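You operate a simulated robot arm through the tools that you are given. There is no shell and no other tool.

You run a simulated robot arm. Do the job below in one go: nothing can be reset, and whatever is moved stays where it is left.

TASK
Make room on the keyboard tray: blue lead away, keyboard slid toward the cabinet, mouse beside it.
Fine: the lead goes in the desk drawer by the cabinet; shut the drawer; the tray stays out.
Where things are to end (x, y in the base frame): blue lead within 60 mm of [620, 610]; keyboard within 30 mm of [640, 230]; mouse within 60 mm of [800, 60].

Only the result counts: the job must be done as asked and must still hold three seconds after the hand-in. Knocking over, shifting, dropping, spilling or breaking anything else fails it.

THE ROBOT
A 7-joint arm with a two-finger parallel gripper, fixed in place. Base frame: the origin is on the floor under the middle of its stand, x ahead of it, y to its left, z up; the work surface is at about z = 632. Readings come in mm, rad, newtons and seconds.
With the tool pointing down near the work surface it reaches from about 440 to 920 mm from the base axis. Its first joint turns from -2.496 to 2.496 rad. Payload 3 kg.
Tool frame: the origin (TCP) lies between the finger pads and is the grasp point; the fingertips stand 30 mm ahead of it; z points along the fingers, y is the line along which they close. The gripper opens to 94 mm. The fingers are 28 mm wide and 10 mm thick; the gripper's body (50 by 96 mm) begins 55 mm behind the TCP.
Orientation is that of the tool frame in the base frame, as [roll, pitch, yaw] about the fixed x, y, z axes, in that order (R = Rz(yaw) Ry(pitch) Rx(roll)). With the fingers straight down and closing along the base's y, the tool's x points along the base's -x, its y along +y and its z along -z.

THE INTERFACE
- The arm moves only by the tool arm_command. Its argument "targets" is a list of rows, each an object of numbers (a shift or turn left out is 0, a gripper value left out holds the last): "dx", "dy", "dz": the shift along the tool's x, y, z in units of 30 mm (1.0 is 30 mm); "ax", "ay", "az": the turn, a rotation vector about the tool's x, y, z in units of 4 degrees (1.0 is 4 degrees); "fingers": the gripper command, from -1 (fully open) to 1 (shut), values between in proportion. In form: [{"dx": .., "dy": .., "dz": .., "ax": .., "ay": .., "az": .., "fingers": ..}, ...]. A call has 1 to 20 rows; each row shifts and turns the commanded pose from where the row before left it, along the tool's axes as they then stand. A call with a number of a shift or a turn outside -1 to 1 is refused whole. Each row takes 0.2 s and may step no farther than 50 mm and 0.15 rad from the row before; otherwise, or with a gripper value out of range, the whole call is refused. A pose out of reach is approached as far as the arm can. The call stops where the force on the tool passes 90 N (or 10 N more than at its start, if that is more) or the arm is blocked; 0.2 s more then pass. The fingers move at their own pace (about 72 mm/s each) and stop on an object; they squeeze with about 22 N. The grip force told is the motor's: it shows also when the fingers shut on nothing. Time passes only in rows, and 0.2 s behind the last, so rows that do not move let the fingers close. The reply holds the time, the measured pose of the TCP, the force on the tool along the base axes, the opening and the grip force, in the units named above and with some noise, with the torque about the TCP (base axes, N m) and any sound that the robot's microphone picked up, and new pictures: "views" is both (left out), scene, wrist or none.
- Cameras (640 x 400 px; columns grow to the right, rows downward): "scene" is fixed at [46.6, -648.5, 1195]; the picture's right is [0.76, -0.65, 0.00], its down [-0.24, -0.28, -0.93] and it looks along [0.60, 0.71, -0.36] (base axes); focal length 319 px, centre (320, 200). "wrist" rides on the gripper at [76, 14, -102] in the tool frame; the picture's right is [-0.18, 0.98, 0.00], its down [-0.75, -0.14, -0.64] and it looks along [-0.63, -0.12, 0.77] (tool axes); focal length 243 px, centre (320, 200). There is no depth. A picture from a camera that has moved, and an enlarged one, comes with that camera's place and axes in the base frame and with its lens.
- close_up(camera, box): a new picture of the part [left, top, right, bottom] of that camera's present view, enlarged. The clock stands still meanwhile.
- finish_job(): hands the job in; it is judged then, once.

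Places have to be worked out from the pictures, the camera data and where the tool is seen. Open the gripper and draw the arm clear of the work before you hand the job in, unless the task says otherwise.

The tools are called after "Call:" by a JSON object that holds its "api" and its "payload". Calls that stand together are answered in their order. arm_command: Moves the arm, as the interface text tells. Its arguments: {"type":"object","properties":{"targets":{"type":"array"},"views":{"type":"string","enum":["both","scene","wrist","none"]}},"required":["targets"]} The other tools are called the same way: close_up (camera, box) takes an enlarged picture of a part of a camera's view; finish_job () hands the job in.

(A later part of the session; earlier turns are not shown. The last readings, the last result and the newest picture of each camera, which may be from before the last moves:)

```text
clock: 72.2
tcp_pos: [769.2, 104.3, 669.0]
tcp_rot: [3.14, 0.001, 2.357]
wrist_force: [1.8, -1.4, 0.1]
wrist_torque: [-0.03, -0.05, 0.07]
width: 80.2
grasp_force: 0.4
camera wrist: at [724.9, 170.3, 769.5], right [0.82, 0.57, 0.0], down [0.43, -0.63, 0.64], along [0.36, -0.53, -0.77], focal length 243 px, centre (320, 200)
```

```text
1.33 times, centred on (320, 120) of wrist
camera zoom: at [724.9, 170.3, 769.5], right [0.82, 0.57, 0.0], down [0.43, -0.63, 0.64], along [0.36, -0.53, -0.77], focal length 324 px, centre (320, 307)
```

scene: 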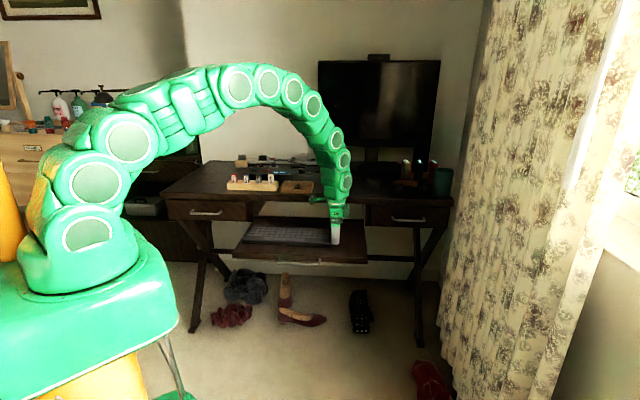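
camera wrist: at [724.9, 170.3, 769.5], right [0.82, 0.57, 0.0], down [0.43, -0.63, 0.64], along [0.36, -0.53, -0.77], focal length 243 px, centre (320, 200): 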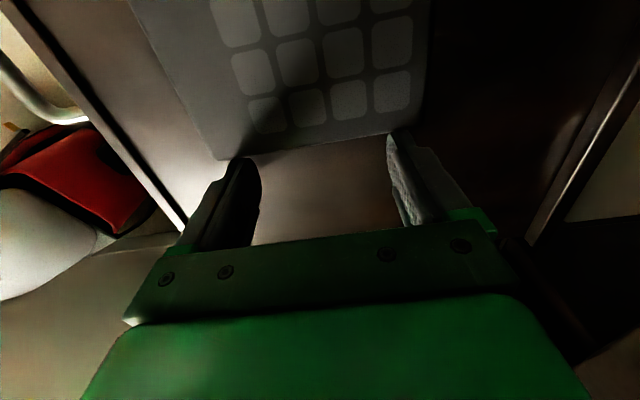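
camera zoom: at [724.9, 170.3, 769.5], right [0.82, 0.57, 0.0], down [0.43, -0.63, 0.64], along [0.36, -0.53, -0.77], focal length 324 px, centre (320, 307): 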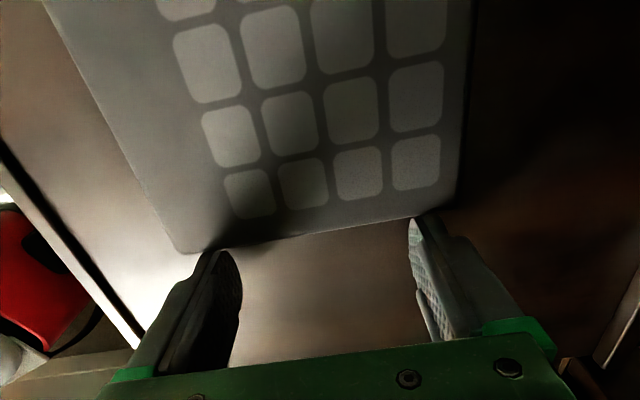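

The keyboard centre is now about u≈294 against a target of 290. I push 4 mm more, back off 20 mm and rise straight up.

Call:
{"api": "arm_command", "payload": {"targets": [{"dx": 0.14}, {}, {"dx": -0.3}, {"dx": -0.4}, {"dz": -0.6}, {"dz": -0.8}, {"dz": -0.9}, {"dz": -0.9}, {"dz": -0.9}, {"dz": -0.9}, {"dz": -0.9}, {"dz": -0.9}, {}], "views": "both"}}

Call:
{"api": "close_up", "payload": {"camera": "scene", "box": [220, 190, 380, 280]}}

Call:
{"api": "close_up", "payload": {"camera": "wrist", "box": [160, 0, 640, 240]}}

```text
clock: 75.0
tcp_pos: [781.5, 94.3, 873.4]
tcp_rot: [3.14, 0.0, 2.355]
wrist_force: [-0.3, 0.3, -0.7]
wrist_torque: [0.02, 0.01, 0.01]
width: 79.9
grasp_force: 0.1
camera wrist: at [737.0, 159.1, 974.5], right [0.82, 0.57, 0.0], down [0.43, -0.63, 0.64], along [0.36, -0.53, -0.77], focal length 243 px, centre (320, 200)
```

scene: 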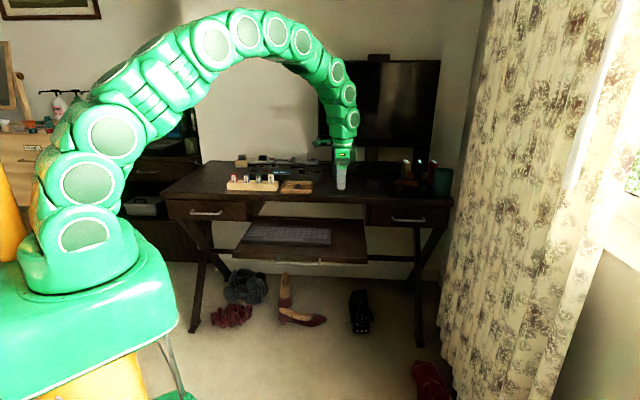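
wrist: 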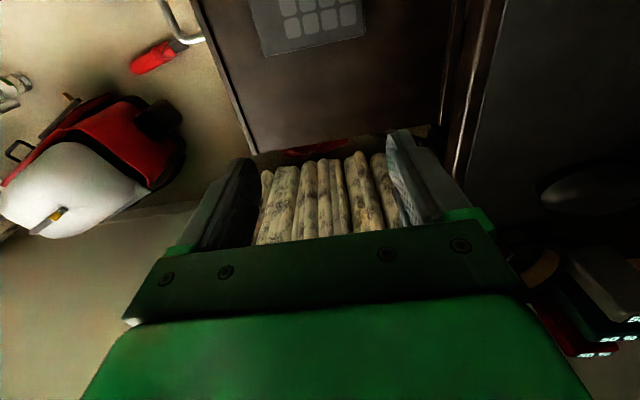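

```text
4.00 times, centred on (300, 235) of scene
camera zoom: at [46.6, -648.5, 1195.0], right [0.76, -0.65, 0.0], down [-0.24, -0.28, -0.93], along [0.6, 0.71, -0.36], focal length 1276 px, centre (400, 60)
```

zoom: 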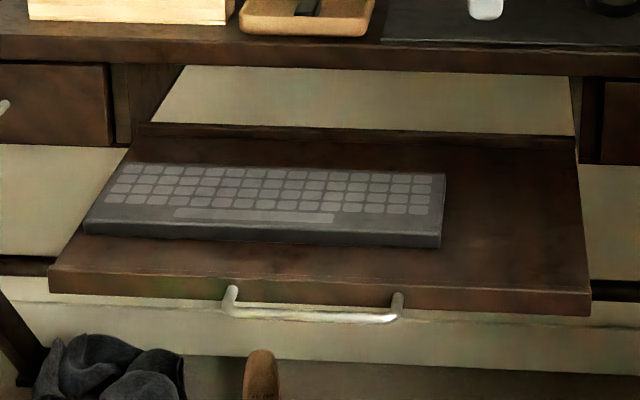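

```text
1.33 times, centred on (400, 120) of wrist
camera zoom: at [737.0, 159.1, 974.5], right [0.82, 0.57, 0.0], down [0.43, -0.63, 0.64], along [0.36, -0.53, -0.77], focal length 324 px, centre (213, 307)
```

zoom: 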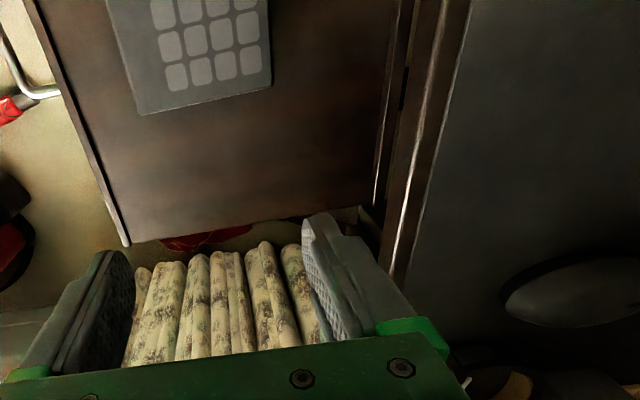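

The keyboard now sits at about (641, 234), on target. Next the mouse, which the wrist view puts near (1075, 202) on the desk — far out — so I raise, turn back and move closer for a better look and to test reach.

Call:
{"api": "arm_command", "payload": {"targets": [{"dz": -0.9}, {"dz": -0.9, "dy": 0.3}, {"dz": -0.77, "dy": 0.62, "dx": 0.1}, {"dy": 0.8, "dx": 0.13}, {"dy": 0.8, "dx": 0.13}, {"dy": 0.8, "dx": 0.13}, {"dy": 0.8, "dx": 0.13}, {"dy": 0.8, "dx": 0.13}], "views": "none"}}

Call:
{"api": "arm_command", "payload": {"targets": [{"az": -0.9375}, {"az": -0.9375}, {"az": -0.9375}, {"az": -0.9375}, {"az": -0.9375}, {"az": -0.9375}, {"az": -0.9375}, {"az": -0.9375}, {"az": -0.9375}, {"az": -0.9375}, {"az": -0.9375}, {"az": -0.9375}, {"fingers": -1}, {}], "views": "both"}}

Call:
{"api": "close_up", "payload": {"camera": "wrist", "box": [200, 0, 480, 240]}}

```text
clock: 76.8
tcp_pos: [868.5, 213.3, 949.0]
tcp_rot: [-3.139, 0.001, 2.356]
wrist_force: [0.1, 0.2, 0.3]
wrist_torque: [-0.02, 0.02, 0.0]
width: 79.8
grasp_force: 0.1
```

```text
clock: 79.8
tcp_pos: [868.3, 213.6, 950.7]
tcp_rot: [3.139, -0.001, -3.141]
wrist_force: [0.0, 0.6, -0.8]
wrist_torque: [-0.01, 0.01, -0.02]
width: 93.9
grasp_force: 0.0
camera wrist: at [793.0, 229.4, 1051.0], right [0.18, 0.98, 0.0], down [0.75, -0.14, 0.64], along [0.63, -0.12, -0.77], focal length 243 px, centre (320, 200)
```

scene: 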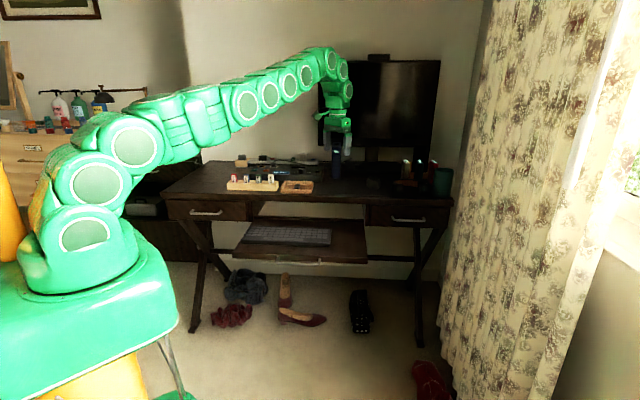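
wrist: 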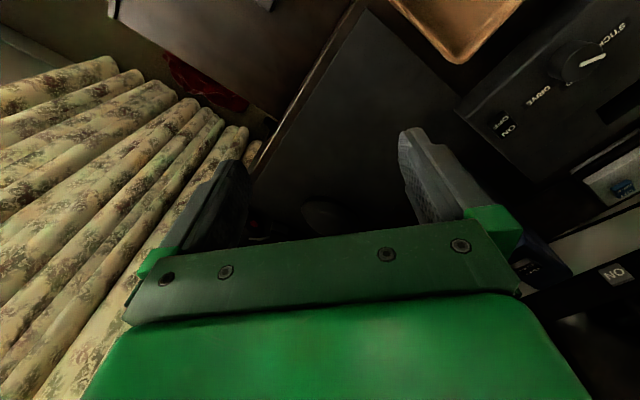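

```text
1.67 times, centred on (340, 120) of wrist
camera zoom: at [793.0, 229.4, 1051.0], right [0.18, 0.98, 0.0], down [0.75, -0.14, 0.64], along [0.63, -0.12, -0.77], focal length 404 px, centre (287, 333)
```

zoom: 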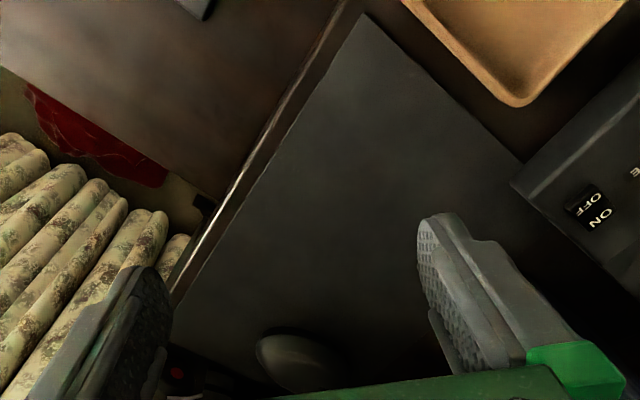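

The mouse is confirmed near (1065–1080, 190–205, top z≈780), beyond vertical-tool reach, so I will use an outward-tilted tool. I tilt the fingers 45° forward here in free space to see what the arm allows.

Call:
{"api": "arm_command", "payload": {"targets": [{"ay": -0.9375}, {"ay": -0.9375}, {"ay": -0.9375}, {"ay": -0.9375}, {"ay": -0.9375}, {"ay": -0.9375}, {"ay": -0.9375}, {"ay": -0.9375}, {"ay": -0.9375}, {"ay": -0.9375}, {"ay": -0.9375}, {"ay": -0.9375}, {}], "views": "both"}}

Call:
{"api": "close_up", "payload": {"camera": "wrist", "box": [160, 0, 560, 240]}}

```text
clock: 82.6
tcp_pos: [868.8, 213.7, 948.4]
tcp_rot: [3.14, 0.784, 3.141]
wrist_force: [-0.2, -0.1, -0.2]
wrist_torque: [0.04, -0.02, 0.0]
width: 93.9
grasp_force: 0.0
camera wrist: at [742.4, 229.0, 966.6], right [0.13, 0.98, 0.13], down [0.08, -0.14, 0.99], along [0.99, -0.12, -0.1], focal length 243 px, centre (320, 200)
```

scene: 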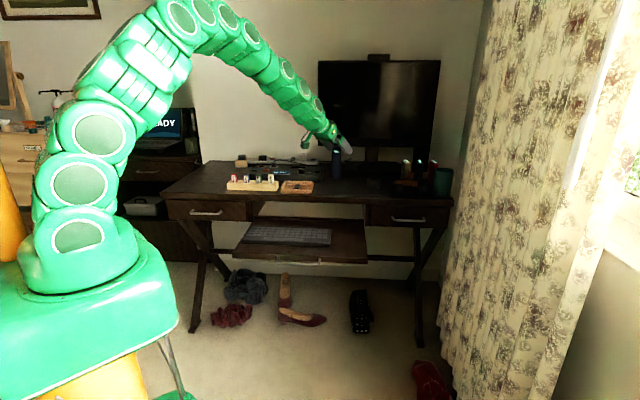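
wrist: 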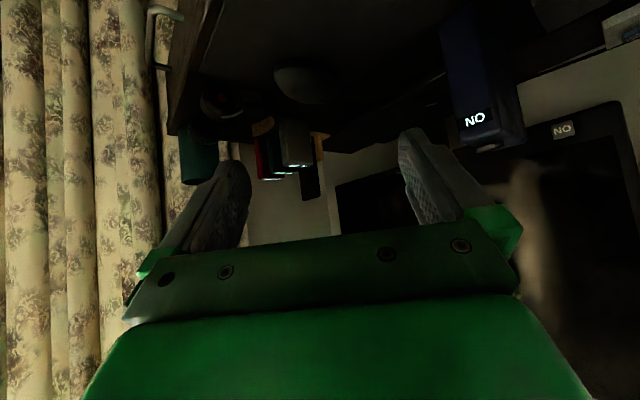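

```text
1.60 times, centred on (360, 120) of wrist
camera zoom: at [742.4, 229.0, 966.6], right [0.13, 0.98, 0.13], down [0.08, -0.14, 0.99], along [0.99, -0.12, -0.1], focal length 388 px, centre (256, 328)
```

zoom: 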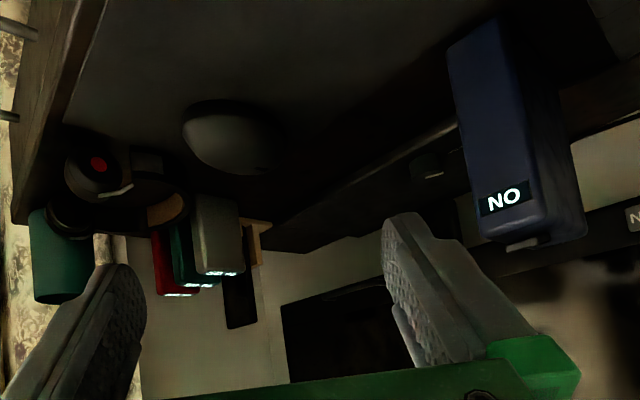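

The arm can hold the 45° tilt comfortably. The mouse is at about (1065, 195) on the mat (z≈748), long axis near 45°. I turn the approach 20° toward the mouse's axis and move to a stand-off 100 mm short of it along the tool.

Call:
{"api": "arm_command", "payload": {"targets": [{"ax": -0.884, "az": -0.884}, {"ax": -0.884, "az": -0.884}, {"ax": -0.884, "az": -0.884}, {"ax": -0.884, "az": -0.884}, {"dx": -0.03, "dy": -0.472, "dz": 0.771}, {"dx": -0.03, "dy": -0.472, "dz": 0.771}, {"dx": -0.03, "dy": -0.472, "dz": 0.771}, {"dx": -0.03, "dy": -0.472, "dz": 0.771}, {"dx": -0.03, "dy": -0.472, "dz": 0.771}, {"dx": -0.03, "dy": -0.472, "dz": 0.771}, {}], "views": "both"}}

Call:
{"api": "close_up", "payload": {"camera": "wrist", "box": [160, 0, 520, 240]}}

Call:
{"api": "close_up", "payload": {"camera": "scene", "box": [310, 110, 450, 220]}}

```text
clock: 85.0
tcp_pos: [992.7, 169.0, 854.2]
tcp_rot: [3.141, 0.786, -2.791]
wrist_force: [0.0, 0.1, -0.3]
wrist_torque: [0.0, 0.0, 0.01]
width: 93.9
grasp_force: 0.1
camera wrist: at [870.3, 140.4, 872.2], right [-0.21, 0.97, 0.13], down [0.12, -0.11, 0.99], along [0.97, 0.23, -0.1], focal length 243 px, centre (320, 200)
```

scene: 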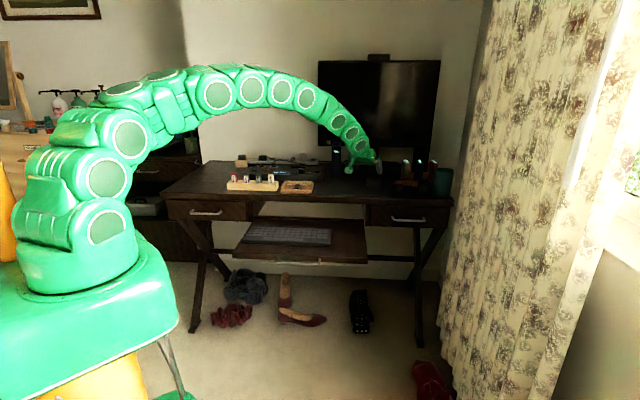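
wrist: 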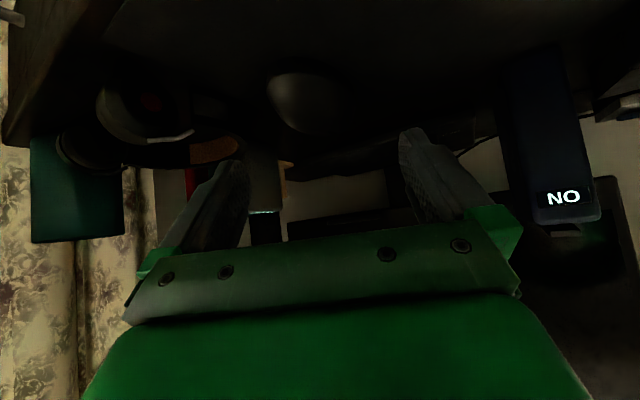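

```text
1.67 times, centred on (340, 120) of wrist
camera zoom: at [870.3, 140.4, 872.2], right [-0.21, 0.97, 0.13], down [0.12, -0.11, 0.99], along [0.97, 0.23, -0.1], focal length 404 px, centre (287, 333)
```

zoom: 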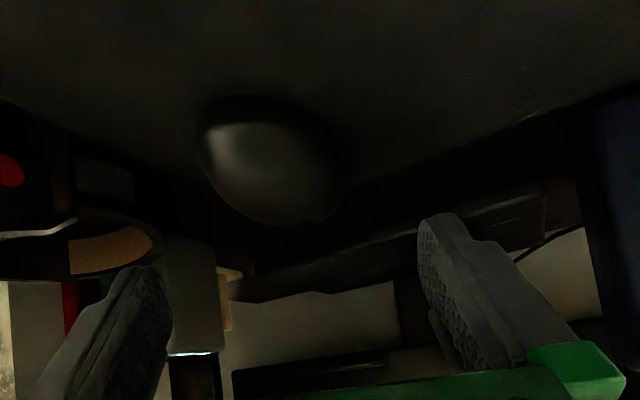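

```text
3.64 times, centred on (380, 165) of scene
camera zoom: at [46.6, -648.5, 1195.0], right [0.76, -0.65, 0.0], down [-0.24, -0.28, -0.93], along [0.6, 0.71, -0.36], focal length 1160 px, centre (102, 327)
```

zoom: 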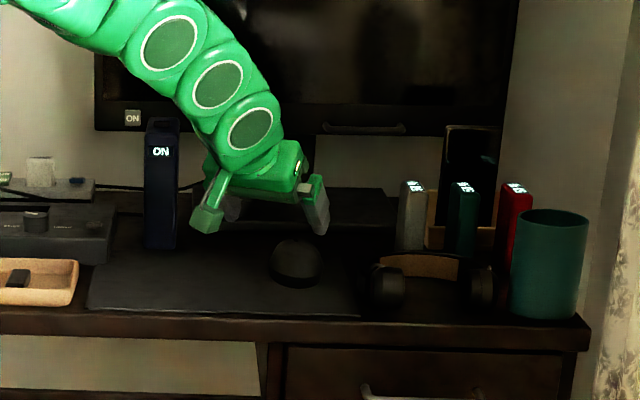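

The arm reached the stand-off at r≈1007 without trouble. The mouse centre reads about (1058, 187), 5 mm to the right of the tool axis, so I correct and advance 60 mm along the tool.

Call:
{"api": "arm_command", "payload": {"targets": [{"dy": -0.18, "dx": 0.2}, {"dz": 0.5}, {"dz": 0.5}, {"dz": 0.5}, {"dz": 0.5}, {}], "views": "both"}}

Call:
{"api": "close_up", "payload": {"camera": "wrist", "box": [160, 0, 520, 240]}}

Call:
{"api": "close_up", "payload": {"camera": "scene", "box": [330, 130, 430, 210]}}

```text
clock: 86.4
tcp_pos: [1032.1, 177.4, 808.5]
tcp_rot: [-3.14, 0.787, -2.789]
wrist_force: [0.4, -1.0, 0.5]
wrist_torque: [0.01, 0.0, -0.02]
width: 94.0
grasp_force: 0.0
camera wrist: at [908.1, 148.4, 825.6], right [-0.21, 0.97, 0.13], down [0.12, -0.11, 0.99], along [0.97, 0.23, -0.1], focal length 243 px, centre (320, 200)
```

scene: 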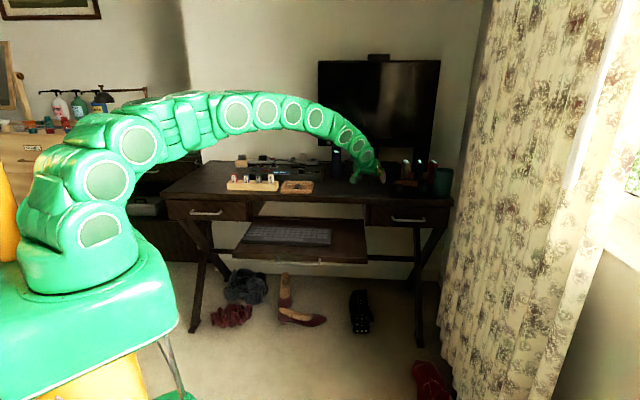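
wrist: 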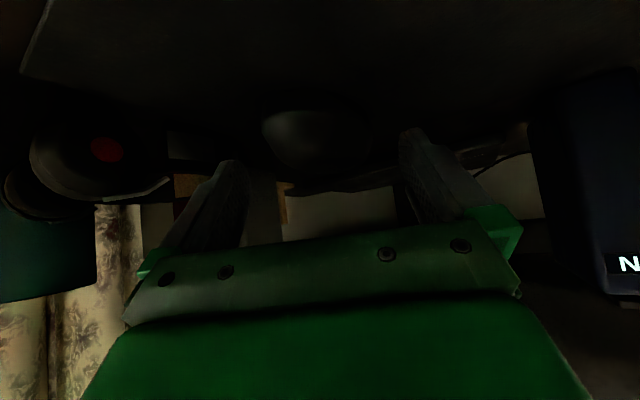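

```text
1.67 times, centred on (340, 120) of wrist
camera zoom: at [908.1, 148.4, 825.6], right [-0.21, 0.97, 0.13], down [0.12, -0.11, 0.99], along [0.97, 0.23, -0.1], focal length 404 px, centre (287, 333)
```

zoom: 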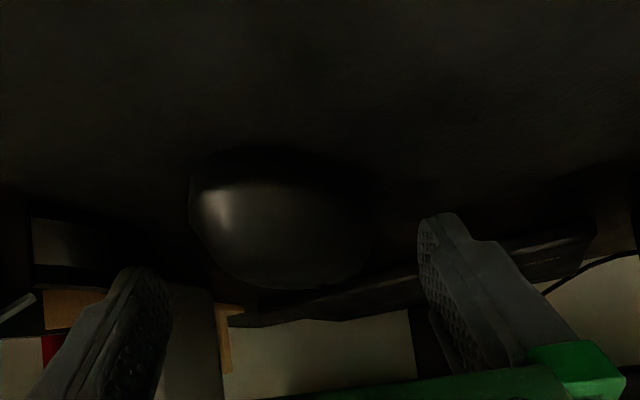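

```text
5.00 times, centred on (380, 170) of scene
camera zoom: at [46.6, -648.5, 1195.0], right [0.76, -0.65, 0.0], down [-0.24, -0.28, -0.93], along [0.6, 0.71, -0.36], focal length 1595 px, centre (20, 350)
```

zoom: 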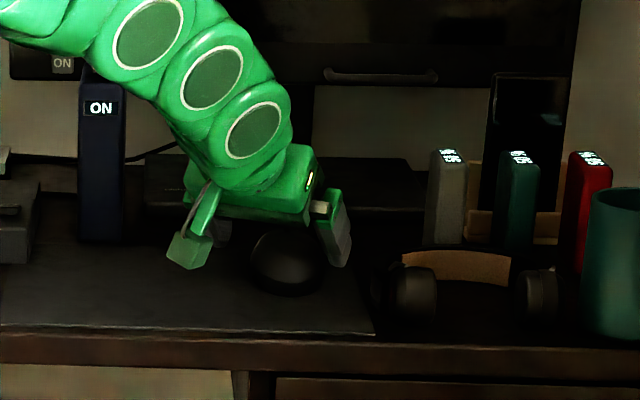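

The mouse lies centred between the fingers, about 50 mm ahead along the tool. I advance the last 32 mm in small steps, watching for contact with the mat.

Call:
{"api": "arm_command", "payload": {"targets": [{"dz": 0.3}, {"dz": 0.3}, {"dz": 0.3}, {"dz": 0.15}, {}], "views": "wrist"}}

Call:
{"api": "close_up", "payload": {"camera": "wrist", "box": [160, 0, 520, 240]}}

Call:
{"api": "close_up", "payload": {"camera": "scene", "box": [350, 140, 420, 200]}}

```text
clock: 87.6
tcp_pos: [1051.8, 184.1, 786.5]
tcp_rot: [-3.142, 0.786, -2.792]
wrist_force: [0.5, 0.9, -0.2]
wrist_torque: [0.02, 0.02, -0.01]
width: 94.1
grasp_force: 0.1
camera wrist: at [929.1, 155.4, 804.0], right [-0.21, 0.97, 0.13], down [0.12, -0.11, 0.99], along [0.97, 0.23, -0.1], focal length 243 px, centre (320, 200)
```

wrist: 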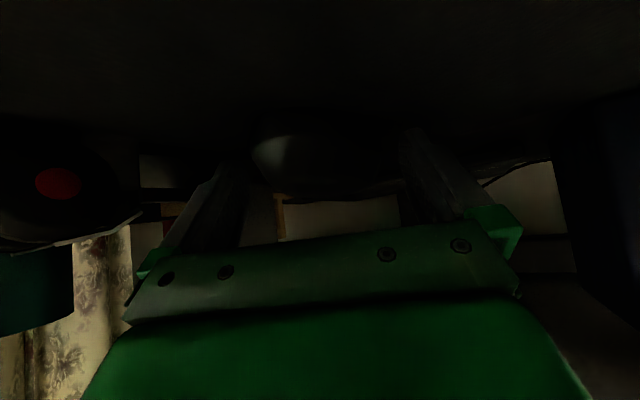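

```text
1.67 times, centred on (340, 120) of wrist
camera zoom: at [929.1, 155.4, 804.0], right [-0.21, 0.97, 0.13], down [0.12, -0.11, 0.99], along [0.97, 0.23, -0.1], focal length 404 px, centre (287, 333)
```

zoom: 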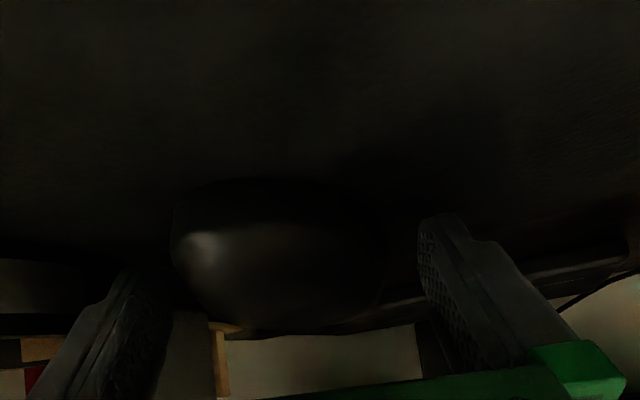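

```text
6.67 times, centred on (385, 170) of scene
camera zoom: at [46.6, -648.5, 1195.0], right [0.76, -0.65, 0.0], down [-0.24, -0.28, -0.93], along [0.6, 0.71, -0.36], focal length 2126 px, centre (-113, 400)
```

zoom: 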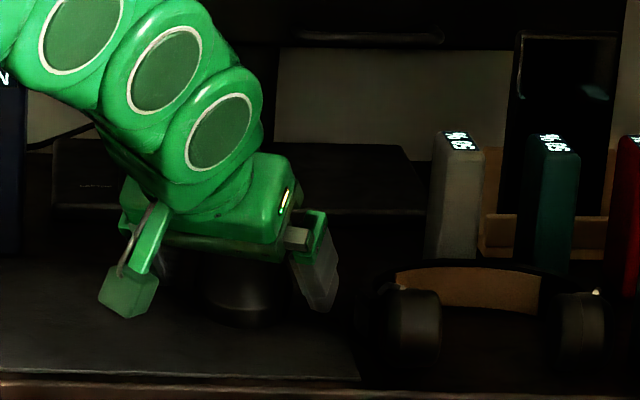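

The fingers straddle the mouse with the tips about 7 mm above the mat. I drop 4 mm more and close on the mouse gently, letting it settle.

Call:
{"api": "arm_command", "payload": {"targets": [{"dx": 0.094, "dz": 0.094}, {}, {"fingers": -0.2}, {"fingers": 0.0}, {"fingers": 1}, {}, {}, {}], "views": "both"}}

Call:
{"api": "close_up", "payload": {"camera": "wrist", "box": [160, 0, 520, 240]}}

Call:
{"api": "close_up", "payload": {"camera": "scene", "box": [350, 140, 420, 200]}}

```text
clock: 89.4
tcp_pos: [1053.0, 184.3, 783.9]
tcp_rot: [-3.141, 0.787, -2.791]
wrist_force: [1.9, 4.7, 19.6]
wrist_torque: [0.69, -0.2, 0.06]
width: 65.0
grasp_force: 21.9
camera wrist: at [929.2, 156.1, 801.2], right [-0.22, 0.97, 0.13], down [0.12, -0.11, 0.99], along [0.97, 0.23, -0.09], focal length 243 px, centre (320, 200)
```

scene: 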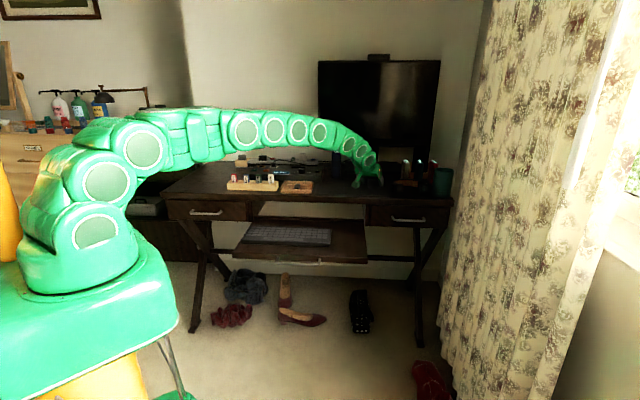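
wrist: 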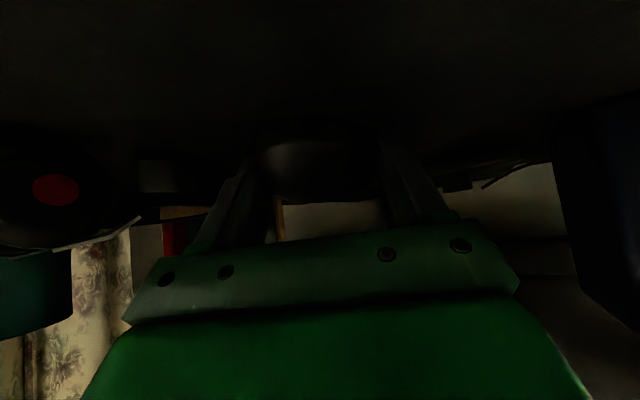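

```text
1.67 times, centred on (340, 120) of wrist
camera zoom: at [929.2, 156.1, 801.2], right [-0.22, 0.97, 0.13], down [0.12, -0.11, 0.99], along [0.97, 0.23, -0.09], focal length 404 px, centre (287, 333)
```

zoom: 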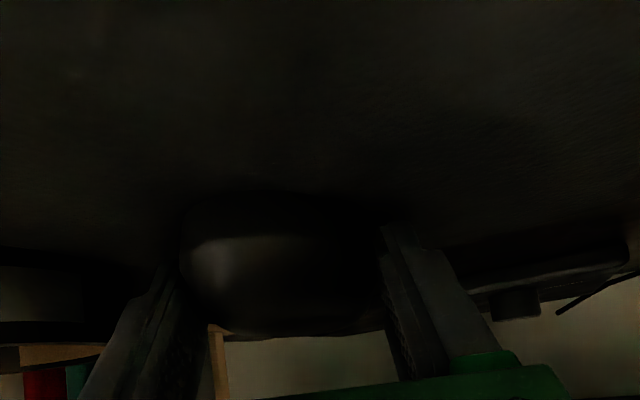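

```text
6.67 times, centred on (385, 170) of scene
camera zoom: at [46.6, -648.5, 1195.0], right [0.76, -0.65, 0.0], down [-0.24, -0.28, -0.93], along [0.6, 0.71, -0.36], focal length 2126 px, centre (-113, 400)
```

zoom: 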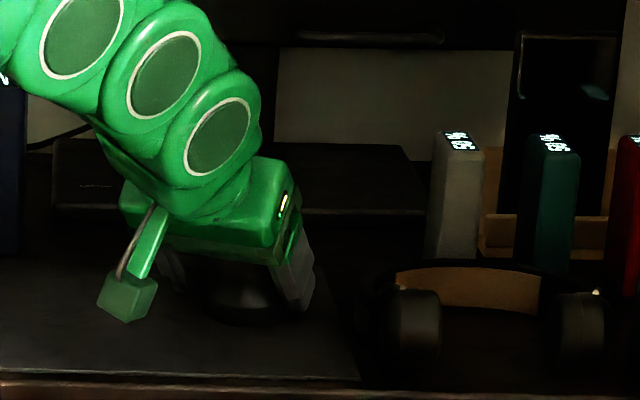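

The mouse is gripped at 65 mm width with 22 N. I lift straight up slowly, 50 mm, and check it stays in the fingers.

Call:
{"api": "arm_command", "payload": {"targets": [{"dx": -0.1, "dz": -0.1}, {"dx": -0.15, "dz": -0.15}, {"dx": -0.2, "dz": -0.2}, {"dx": -0.25, "dz": -0.25}, {"dx": -0.25, "dz": -0.25}, {"dx": -0.25, "dz": -0.25}, {}], "views": "both"}}

Call:
{"api": "close_up", "payload": {"camera": "scene", "box": [350, 130, 420, 200]}}

Call:
{"api": "close_up", "payload": {"camera": "wrist", "box": [160, 0, 520, 240]}}

```text
clock: 91.0
tcp_pos: [1052.0, 184.2, 833.1]
tcp_rot: [3.14, 0.786, -2.79]
wrist_force: [-0.6, 0.6, -1.0]
wrist_torque: [-0.02, 0.01, -0.02]
width: 64.2
grasp_force: 22.3
camera wrist: at [928.5, 155.7, 850.8], right [-0.21, 0.97, 0.13], down [0.12, -0.11, 0.99], along [0.97, 0.23, -0.1], focal length 243 px, centre (320, 200)
```

scene: 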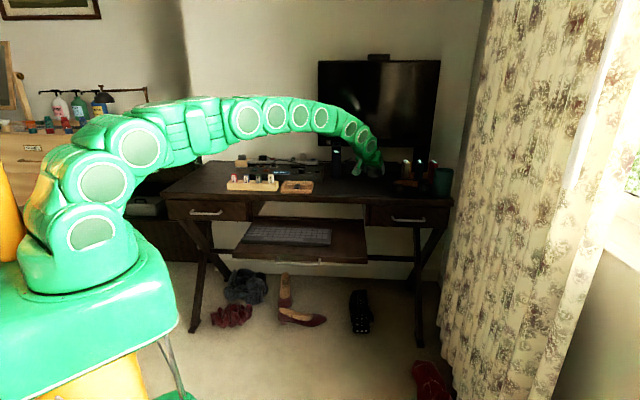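
wrist: 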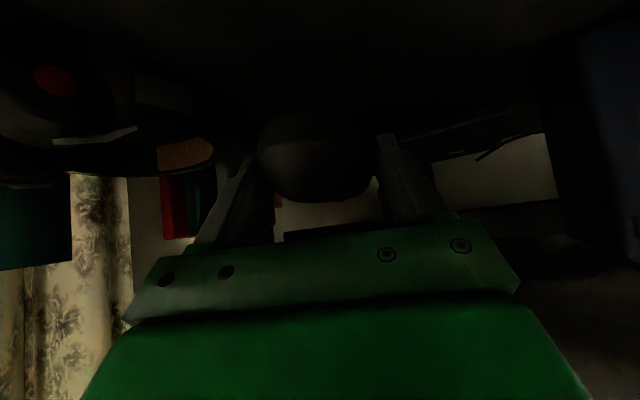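

```text
5.71 times, centred on (385, 165) of scene
camera zoom: at [46.6, -648.5, 1195.0], right [0.76, -0.65, 0.0], down [-0.24, -0.28, -0.93], along [0.6, 0.71, -0.36], focal length 1822 px, centre (-51, 400)
```

zoom: 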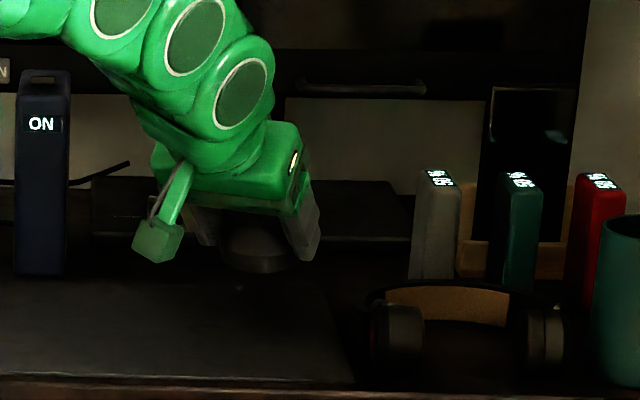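

```text
1.67 times, centred on (340, 120) of wrist
camera zoom: at [928.5, 155.7, 850.8], right [-0.21, 0.97, 0.13], down [0.12, -0.11, 0.99], along [0.97, 0.23, -0.1], focal length 404 px, centre (287, 333)
```

zoom: 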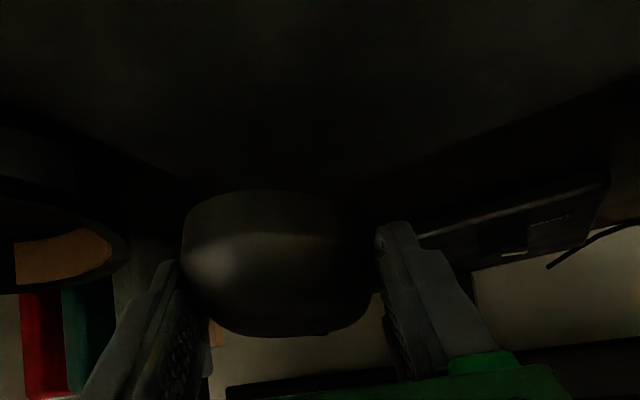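

The mouse is securely lifted. I carry it back at this height over the tray to above (796, 58), keeping the same tilt.

Call:
{"api": "arm_command", "payload": {"targets": [{"dx": 0.3, "dz": -0.3, "dy": -0.05}, {"dx": 0.5, "dz": -0.5, "dy": -0.08}, {"dx": 0.557, "dz": -0.557, "dy": -0.086}, {"dx": 0.557, "dz": -0.557, "dy": -0.086}, {"dx": 0.557, "dz": -0.557, "dy": -0.086}, {"dx": 0.557, "dz": -0.557, "dy": -0.086}, {"dx": 0.557, "dz": -0.557, "dy": -0.086}, {"dx": 0.557, "dz": -0.557, "dy": -0.086}, {"dx": 0.557, "dz": -0.557, "dy": -0.086}, {"dx": 0.557, "dz": -0.557, "dy": -0.086}, {"dx": 0.557, "dz": -0.557, "dy": -0.086}, {"dx": 0.5, "dz": -0.5, "dy": -0.076}, {"dx": 0.377, "dz": -0.377, "dy": -0.05}, {}], "views": "both"}}

Call:
{"api": "close_up", "payload": {"camera": "scene", "box": [270, 120, 400, 260]}}

Call:
{"api": "close_up", "payload": {"camera": "wrist", "box": [160, 0, 520, 240]}}

```text
clock: 94.0
tcp_pos: [796.6, 58.6, 833.5]
tcp_rot: [3.14, 0.784, -2.79]
wrist_force: [-0.2, 0.0, -1.5]
wrist_torque: [-0.03, 0.0, -0.01]
width: 63.8
grasp_force: 22.3
camera wrist: at [673.3, 29.4, 850.6], right [-0.21, 0.97, 0.13], down [0.12, -0.11, 0.99], along [0.97, 0.23, -0.1], focal length 243 px, centre (320, 200)
```

scene: 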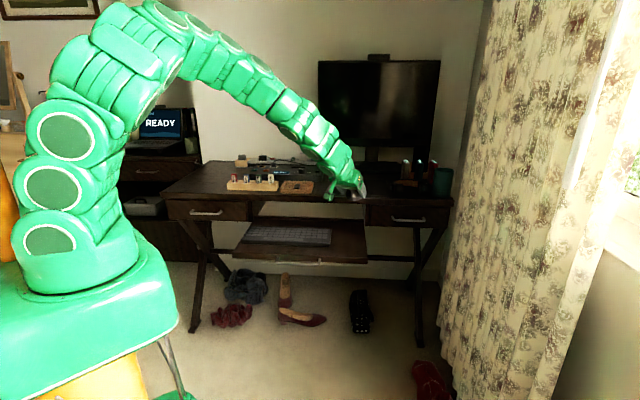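
wrist: 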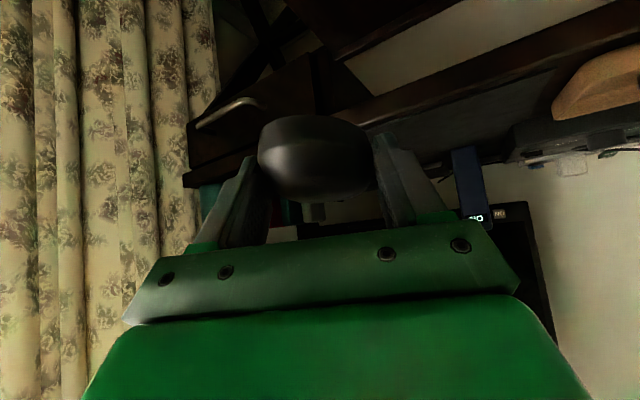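

```text
2.86 times, centred on (335, 190) of scene
camera zoom: at [46.6, -648.5, 1195.0], right [0.76, -0.65, 0.0], down [-0.24, -0.28, -0.93], along [0.6, 0.71, -0.36], focal length 911 px, centre (277, 229)
```

zoom: 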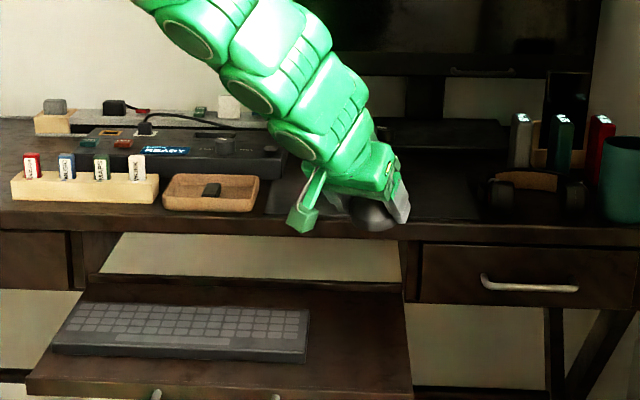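

```text
1.67 times, centred on (340, 120) of wrist
camera zoom: at [673.3, 29.4, 850.6], right [-0.21, 0.97, 0.13], down [0.12, -0.11, 0.99], along [0.97, 0.23, -0.1], focal length 404 px, centre (287, 333)
```

zoom: 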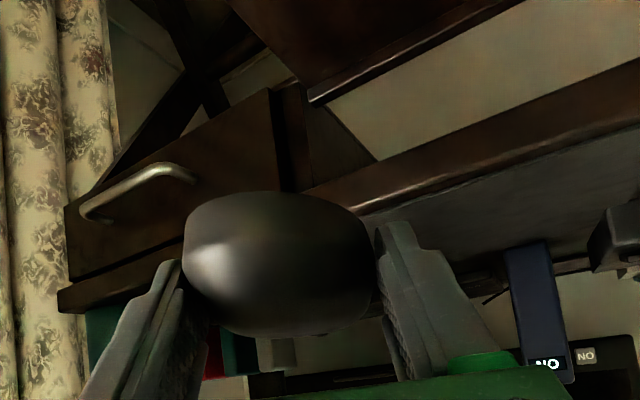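

The mouse is still held level. I descend vertically 140 mm towards the tray.

Call:
{"api": "arm_command", "payload": {"targets": [{"dx": 0.3, "dz": 0.3}, {"dx": 0.471, "dz": 0.471}, {"dx": 0.471, "dz": 0.471}, {"dx": 0.471, "dz": 0.471}, {"dx": 0.471, "dz": 0.471}, {"dx": 0.471, "dz": 0.471}, {"dx": 0.4, "dz": 0.4}, {"dx": 0.24, "dz": 0.24}, {}], "views": "both"}}

Call:
{"api": "close_up", "payload": {"camera": "scene", "box": [270, 170, 400, 270]}}

Call:
{"api": "close_up", "payload": {"camera": "wrist", "box": [160, 0, 520, 240]}}

```text
clock: 96.0
tcp_pos: [796.2, 56.5, 693.2]
tcp_rot: [3.14, 0.785, -2.791]
wrist_force: [-0.3, 0.1, -1.2]
wrist_torque: [0.01, 0.06, 0.01]
width: 63.8
grasp_force: 22.2
camera wrist: at [673.7, 28.7, 711.4], right [-0.22, 0.97, 0.13], down [0.12, -0.11, 0.99], along [0.97, 0.23, -0.1], focal length 243 px, centre (320, 200)
```

scene: 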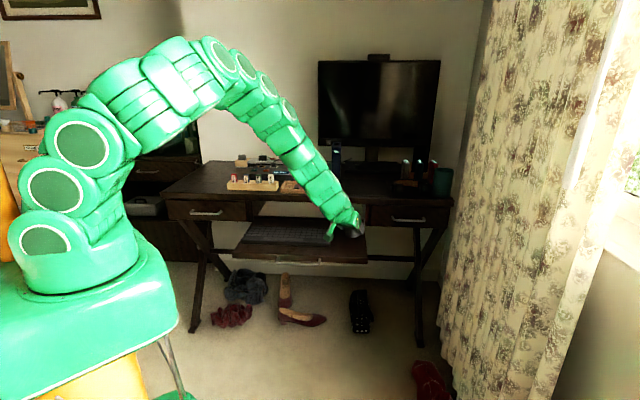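
wrist: 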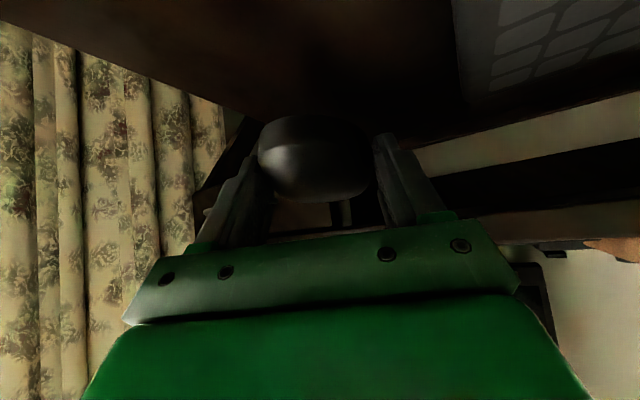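

```text
4.00 times, centred on (335, 220) of scene
camera zoom: at [46.6, -648.5, 1195.0], right [0.76, -0.65, 0.0], down [-0.24, -0.28, -0.93], along [0.6, 0.71, -0.36], focal length 1276 px, centre (260, 120)
```

zoom: 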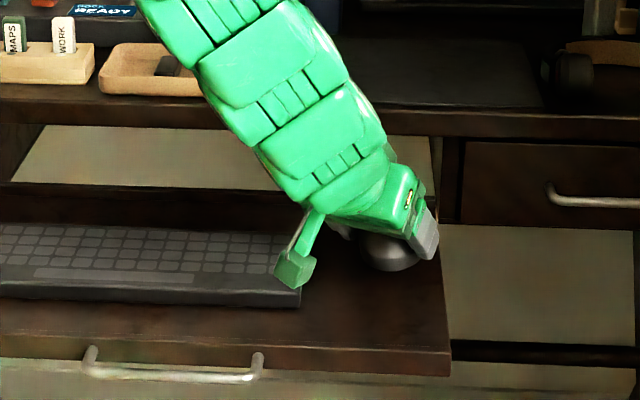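

```text
1.67 times, centred on (340, 120) of wrist
camera zoom: at [673.7, 28.7, 711.4], right [-0.22, 0.97, 0.13], down [0.12, -0.11, 0.99], along [0.97, 0.23, -0.1], focal length 404 px, centre (287, 333)
```

zoom: 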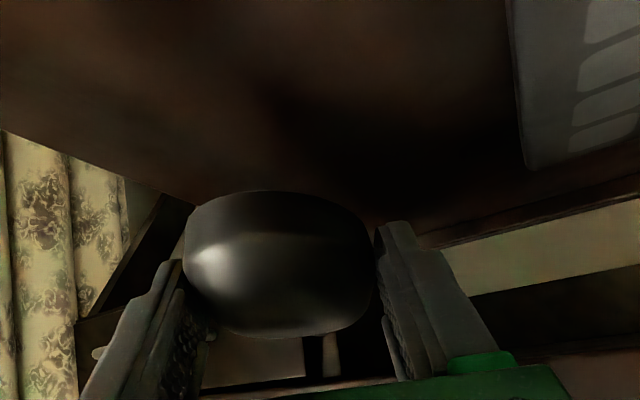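

The mouse hovers about 25 mm above the tray, clear of the keyboard and tray edge. I lower in small steps, reading the force.

Call:
{"api": "arm_command", "payload": {"targets": [{"dx": 0.1414, "dz": 0.1414}, {"dx": 0.1414, "dz": 0.1414}, {"dx": 0.1414, "dz": 0.1414}, {}], "views": "none"}}

Call:
{"api": "arm_command", "payload": {"targets": [{"dx": 0.07, "dz": 0.07}, {"dx": 0.047, "dz": 0.047}, {}], "views": "wrist"}}

```text
clock: 97.0
tcp_pos: [796.2, 57.9, 675.3]
tcp_rot: [3.141, 0.786, -2.793]
wrist_force: [-0.4, 0.7, -0.9]
wrist_torque: [-0.03, 0.01, 0.01]
width: 63.6
grasp_force: 21.4
```

```text
clock: 97.8
tcp_pos: [796.1, 58.0, 670.5]
tcp_rot: [-3.141, 0.786, -2.791]
wrist_force: [0.0, 0.3, -1.3]
wrist_torque: [-0.01, -0.02, -0.02]
width: 63.7
grasp_force: 22.2
camera wrist: at [673.4, 29.0, 688.6], right [-0.21, 0.97, 0.13], down [0.12, -0.11, 0.99], along [0.97, 0.23, -0.1], focal length 243 px, centre (320, 200)
```

wrist: 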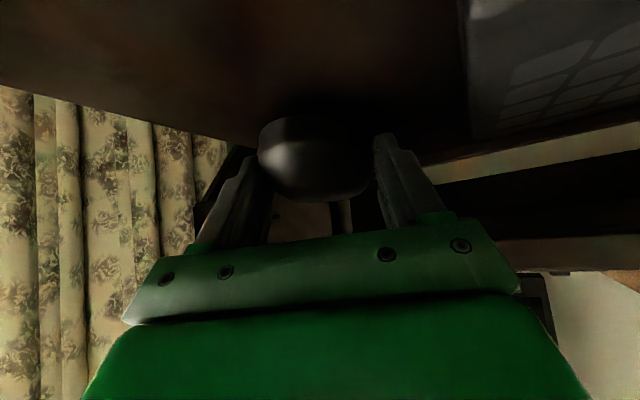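

No contact yet at TCP z=670.5. I continue down in 2 mm steps until the tray takes the load.

Call:
{"api": "arm_command", "payload": {"targets": [{"dx": 0.047, "dz": 0.047}, {"dx": 0.047, "dz": 0.047}, {}], "views": "none"}}

```text
clock: 98.6
tcp_pos: [796.7, 58.6, 667.5]
tcp_rot: [3.141, 0.786, -2.792]
wrist_force: [-0.7, -0.3, -0.6]
wrist_torque: [-0.01, 0.07, -0.01]
width: 63.6
grasp_force: 21.9
```

Call:
{"api": "arm_command", "payload": {"targets": [{"dx": 0.047, "dz": 0.047}, {}], "views": "none"}}

Call:
{"api": "close_up", "payload": {"camera": "scene", "box": [310, 200, 380, 260]}}

```text
clock: 99.2
tcp_pos: [797.2, 58.2, 664.5]
tcp_rot: [3.141, 0.786, -2.79]
wrist_force: [-0.3, -0.6, -0.3]
wrist_torque: [-0.03, 0.04, -0.01]
width: 63.5
grasp_force: 22.1
```

```text
6.67 times, centred on (345, 230) of scene
camera zoom: at [46.6, -648.5, 1195.0], right [0.76, -0.65, 0.0], down [-0.24, -0.28, -0.93], along [0.6, 0.71, -0.36], focal length 2126 px, centre (153, 0)
```

zoom: 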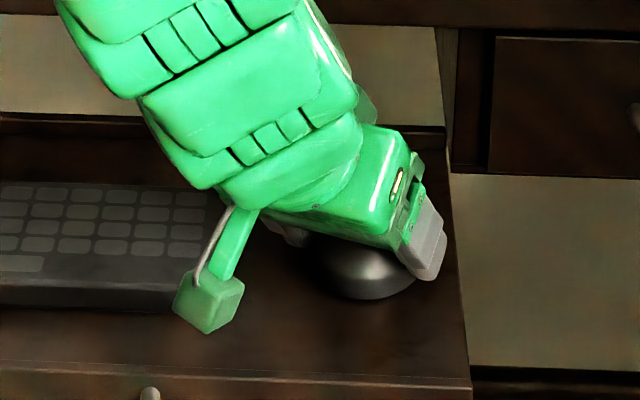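

I see no gap between mouse and tray, but no force yet either; another 1.5 mm step.

Call:
{"api": "arm_command", "payload": {"targets": [{"dx": 0.035, "dz": 0.035}, {}], "views": "none"}}

```text
clock: 99.8
tcp_pos: [796.9, 59.0, 663.9]
tcp_rot: [-3.141, 0.783, -2.791]
wrist_force: [-1.3, 0.7, 3.6]
wrist_torque: [0.21, -0.07, 0.06]
width: 64.0
grasp_force: 21.4
```

Light contact (3.6 N): the mouse rests on the tray. I open the fingers and withdraw back along the tool.

Call:
{"api": "arm_command", "payload": {"targets": [{"fingers": -0.6}, {"fingers": -0.9}, {}, {}, {"dz": -0.3}, {"dz": -0.5}, {"dz": -0.8}, {"dz": -0.8}, {"dz": -0.8}, {"dz": -0.8}, {}], "views": "both"}}

Call:
{"api": "close_up", "payload": {"camera": "scene", "box": [220, 190, 400, 280]}}

Call:
{"api": "close_up", "payload": {"camera": "wrist", "box": [160, 0, 520, 240]}}

```text
clock: 102.2
tcp_pos: [715.9, 28.0, 746.6]
tcp_rot: [3.14, 0.785, -2.793]
wrist_force: [-0.1, -0.3, 1.0]
wrist_torque: [0.0, -0.01, -0.01]
width: 89.2
grasp_force: 0.1
camera wrist: at [593.2, -0.1, 765.7], right [-0.21, 0.97, 0.13], down [0.12, -0.11, 0.99], along [0.97, 0.23, -0.1], focal length 243 px, centre (320, 200)
```

scene: 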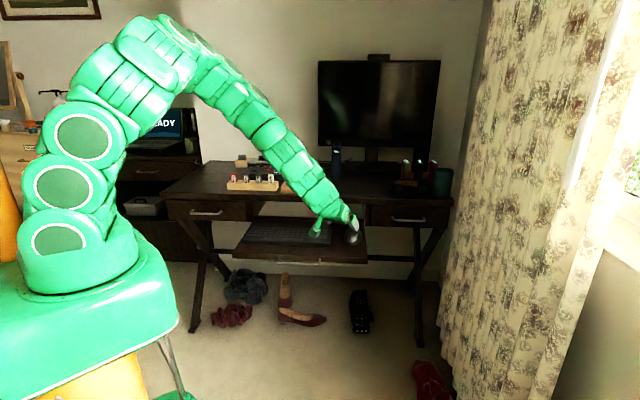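
wrist: 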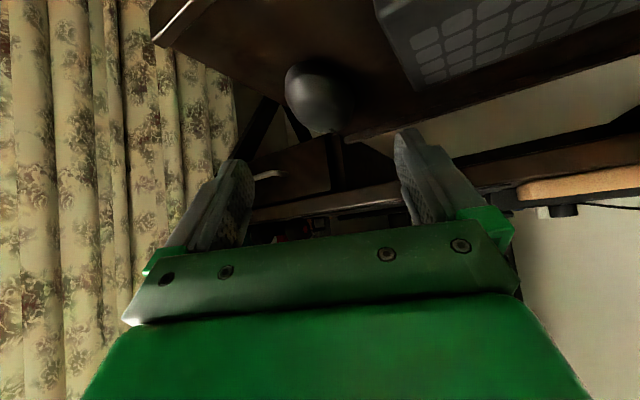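

```text
3.56 times, centred on (310, 235) of scene
camera zoom: at [46.6, -648.5, 1195.0], right [0.76, -0.65, 0.0], down [-0.24, -0.28, -0.93], along [0.6, 0.71, -0.36], focal length 1134 px, centre (356, 76)
```

zoom: 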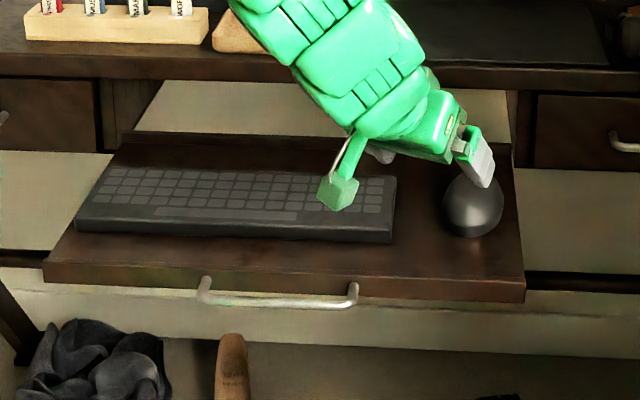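

```text
1.67 times, centred on (340, 120) of wrist
camera zoom: at [593.2, -0.1, 765.7], right [-0.21, 0.97, 0.13], down [0.12, -0.11, 0.99], along [0.97, 0.23, -0.1], focal length 404 px, centre (287, 333)
```

zoom: 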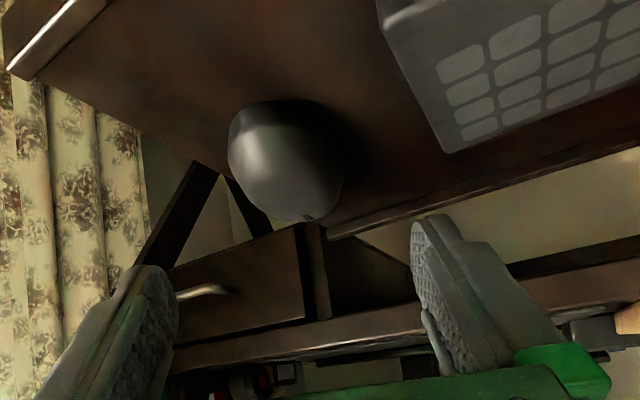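

The mouse stands on the tray beside the keyboard. I raise the arm well clear, straighten the tool and move back for a final look.

Call:
{"api": "arm_command", "payload": {"targets": [{"dx": -0.5, "dz": -0.5}, {"dx": -0.5, "dz": -0.5}, {"dx": -0.5, "dz": -0.5}, {"dx": -0.5, "dz": -0.5}, {"dx": -0.5, "dz": -0.5}, {"dx": -0.5, "dz": -0.5}, {"dx": -0.5, "dz": -0.5}, {"dx": -0.5, "dz": -0.5}], "views": "none"}}

Call:
{"api": "arm_command", "payload": {"targets": [{"ay": 0.9375}, {"ay": 0.9375}, {"ay": 0.9375}, {"ay": 0.9375}, {"ay": 0.9375}, {"ay": 0.9375}, {"ay": 0.9375}, {"ay": 0.9375}, {"ay": 0.9375}, {"ay": 0.9375}, {"ay": 0.9375}, {"ay": 0.9375}, {"fingers": -1}, {}], "views": "both"}}

Call:
{"api": "close_up", "payload": {"camera": "scene", "box": [220, 190, 380, 280]}}

Call:
{"api": "close_up", "payload": {"camera": "wrist", "box": [120, 0, 600, 240]}}

Call:
{"api": "close_up", "payload": {"camera": "scene", "box": [160, 140, 460, 280]}}

```text
clock: 104.0
tcp_pos: [717.1, 29.3, 918.8]
tcp_rot: [-3.141, 0.787, -2.792]
wrist_force: [-0.4, -0.6, 0.7]
wrist_torque: [-0.04, -0.02, 0.01]
width: 89.3
grasp_force: 0.1
```

```text
clock: 107.0
tcp_pos: [715.5, 29.8, 917.5]
tcp_rot: [-3.141, -0.002, -2.79]
wrist_force: [0.0, -0.5, 0.9]
wrist_torque: [0.01, -0.01, 0.02]
width: 94.0
grasp_force: 0.0
camera wrist: at [640.3, 17.5, 1019.3], right [-0.16, 0.99, 0.0], down [0.76, 0.13, 0.64], along [0.63, 0.11, -0.77], focal length 243 px, centre (320, 200)
```

scene: 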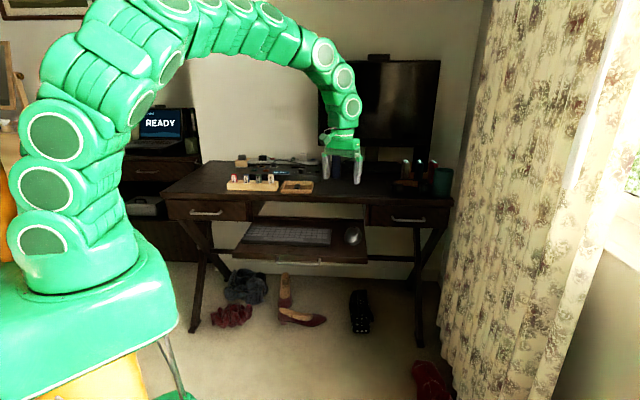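
wrist: 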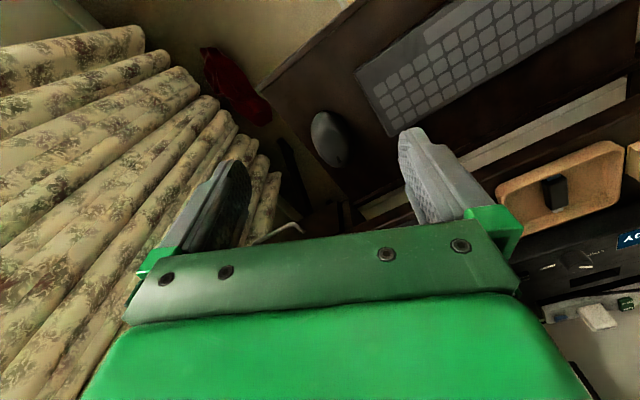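

```text
4.00 times, centred on (300, 235) of scene
camera zoom: at [46.6, -648.5, 1195.0], right [0.76, -0.65, 0.0], down [-0.24, -0.28, -0.93], along [0.6, 0.71, -0.36], focal length 1276 px, centre (400, 60)
```

zoom: 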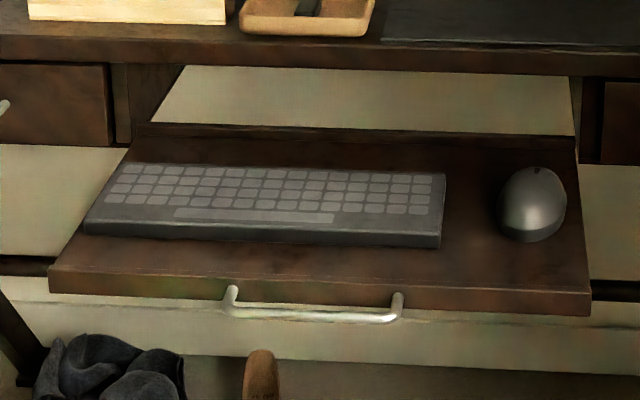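

```text
1.33 times, centred on (360, 120) of wrist
camera zoom: at [640.3, 17.5, 1019.3], right [-0.16, 0.99, 0.0], down [0.76, 0.13, 0.64], along [0.63, 0.11, -0.77], focal length 324 px, centre (267, 307)
```

zoom: 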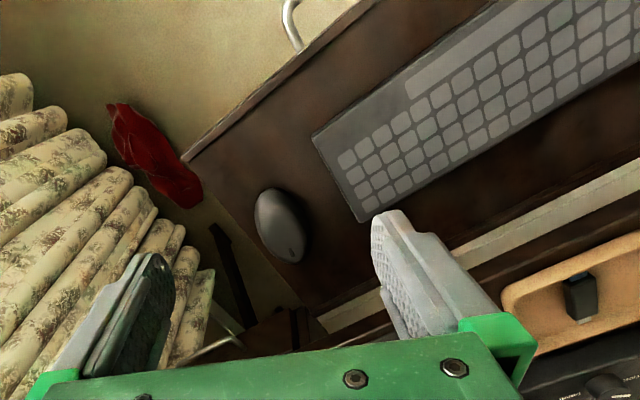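

```text
2.13 times, centred on (310, 210) of scene
camera zoom: at [46.6, -648.5, 1195.0], right [0.76, -0.65, 0.0], down [-0.24, -0.28, -0.93], along [0.6, 0.71, -0.36], focal length 680 px, centre (341, 179)
```

zoom: 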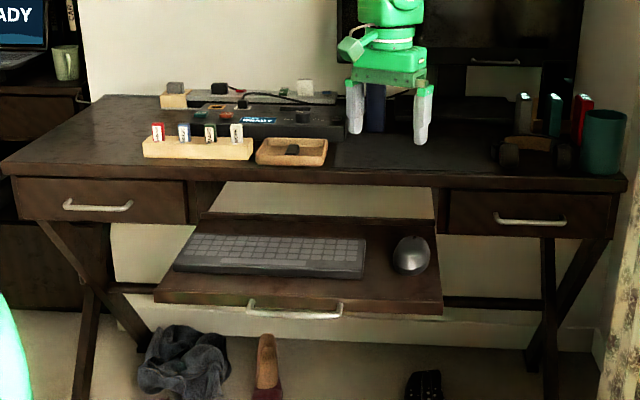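

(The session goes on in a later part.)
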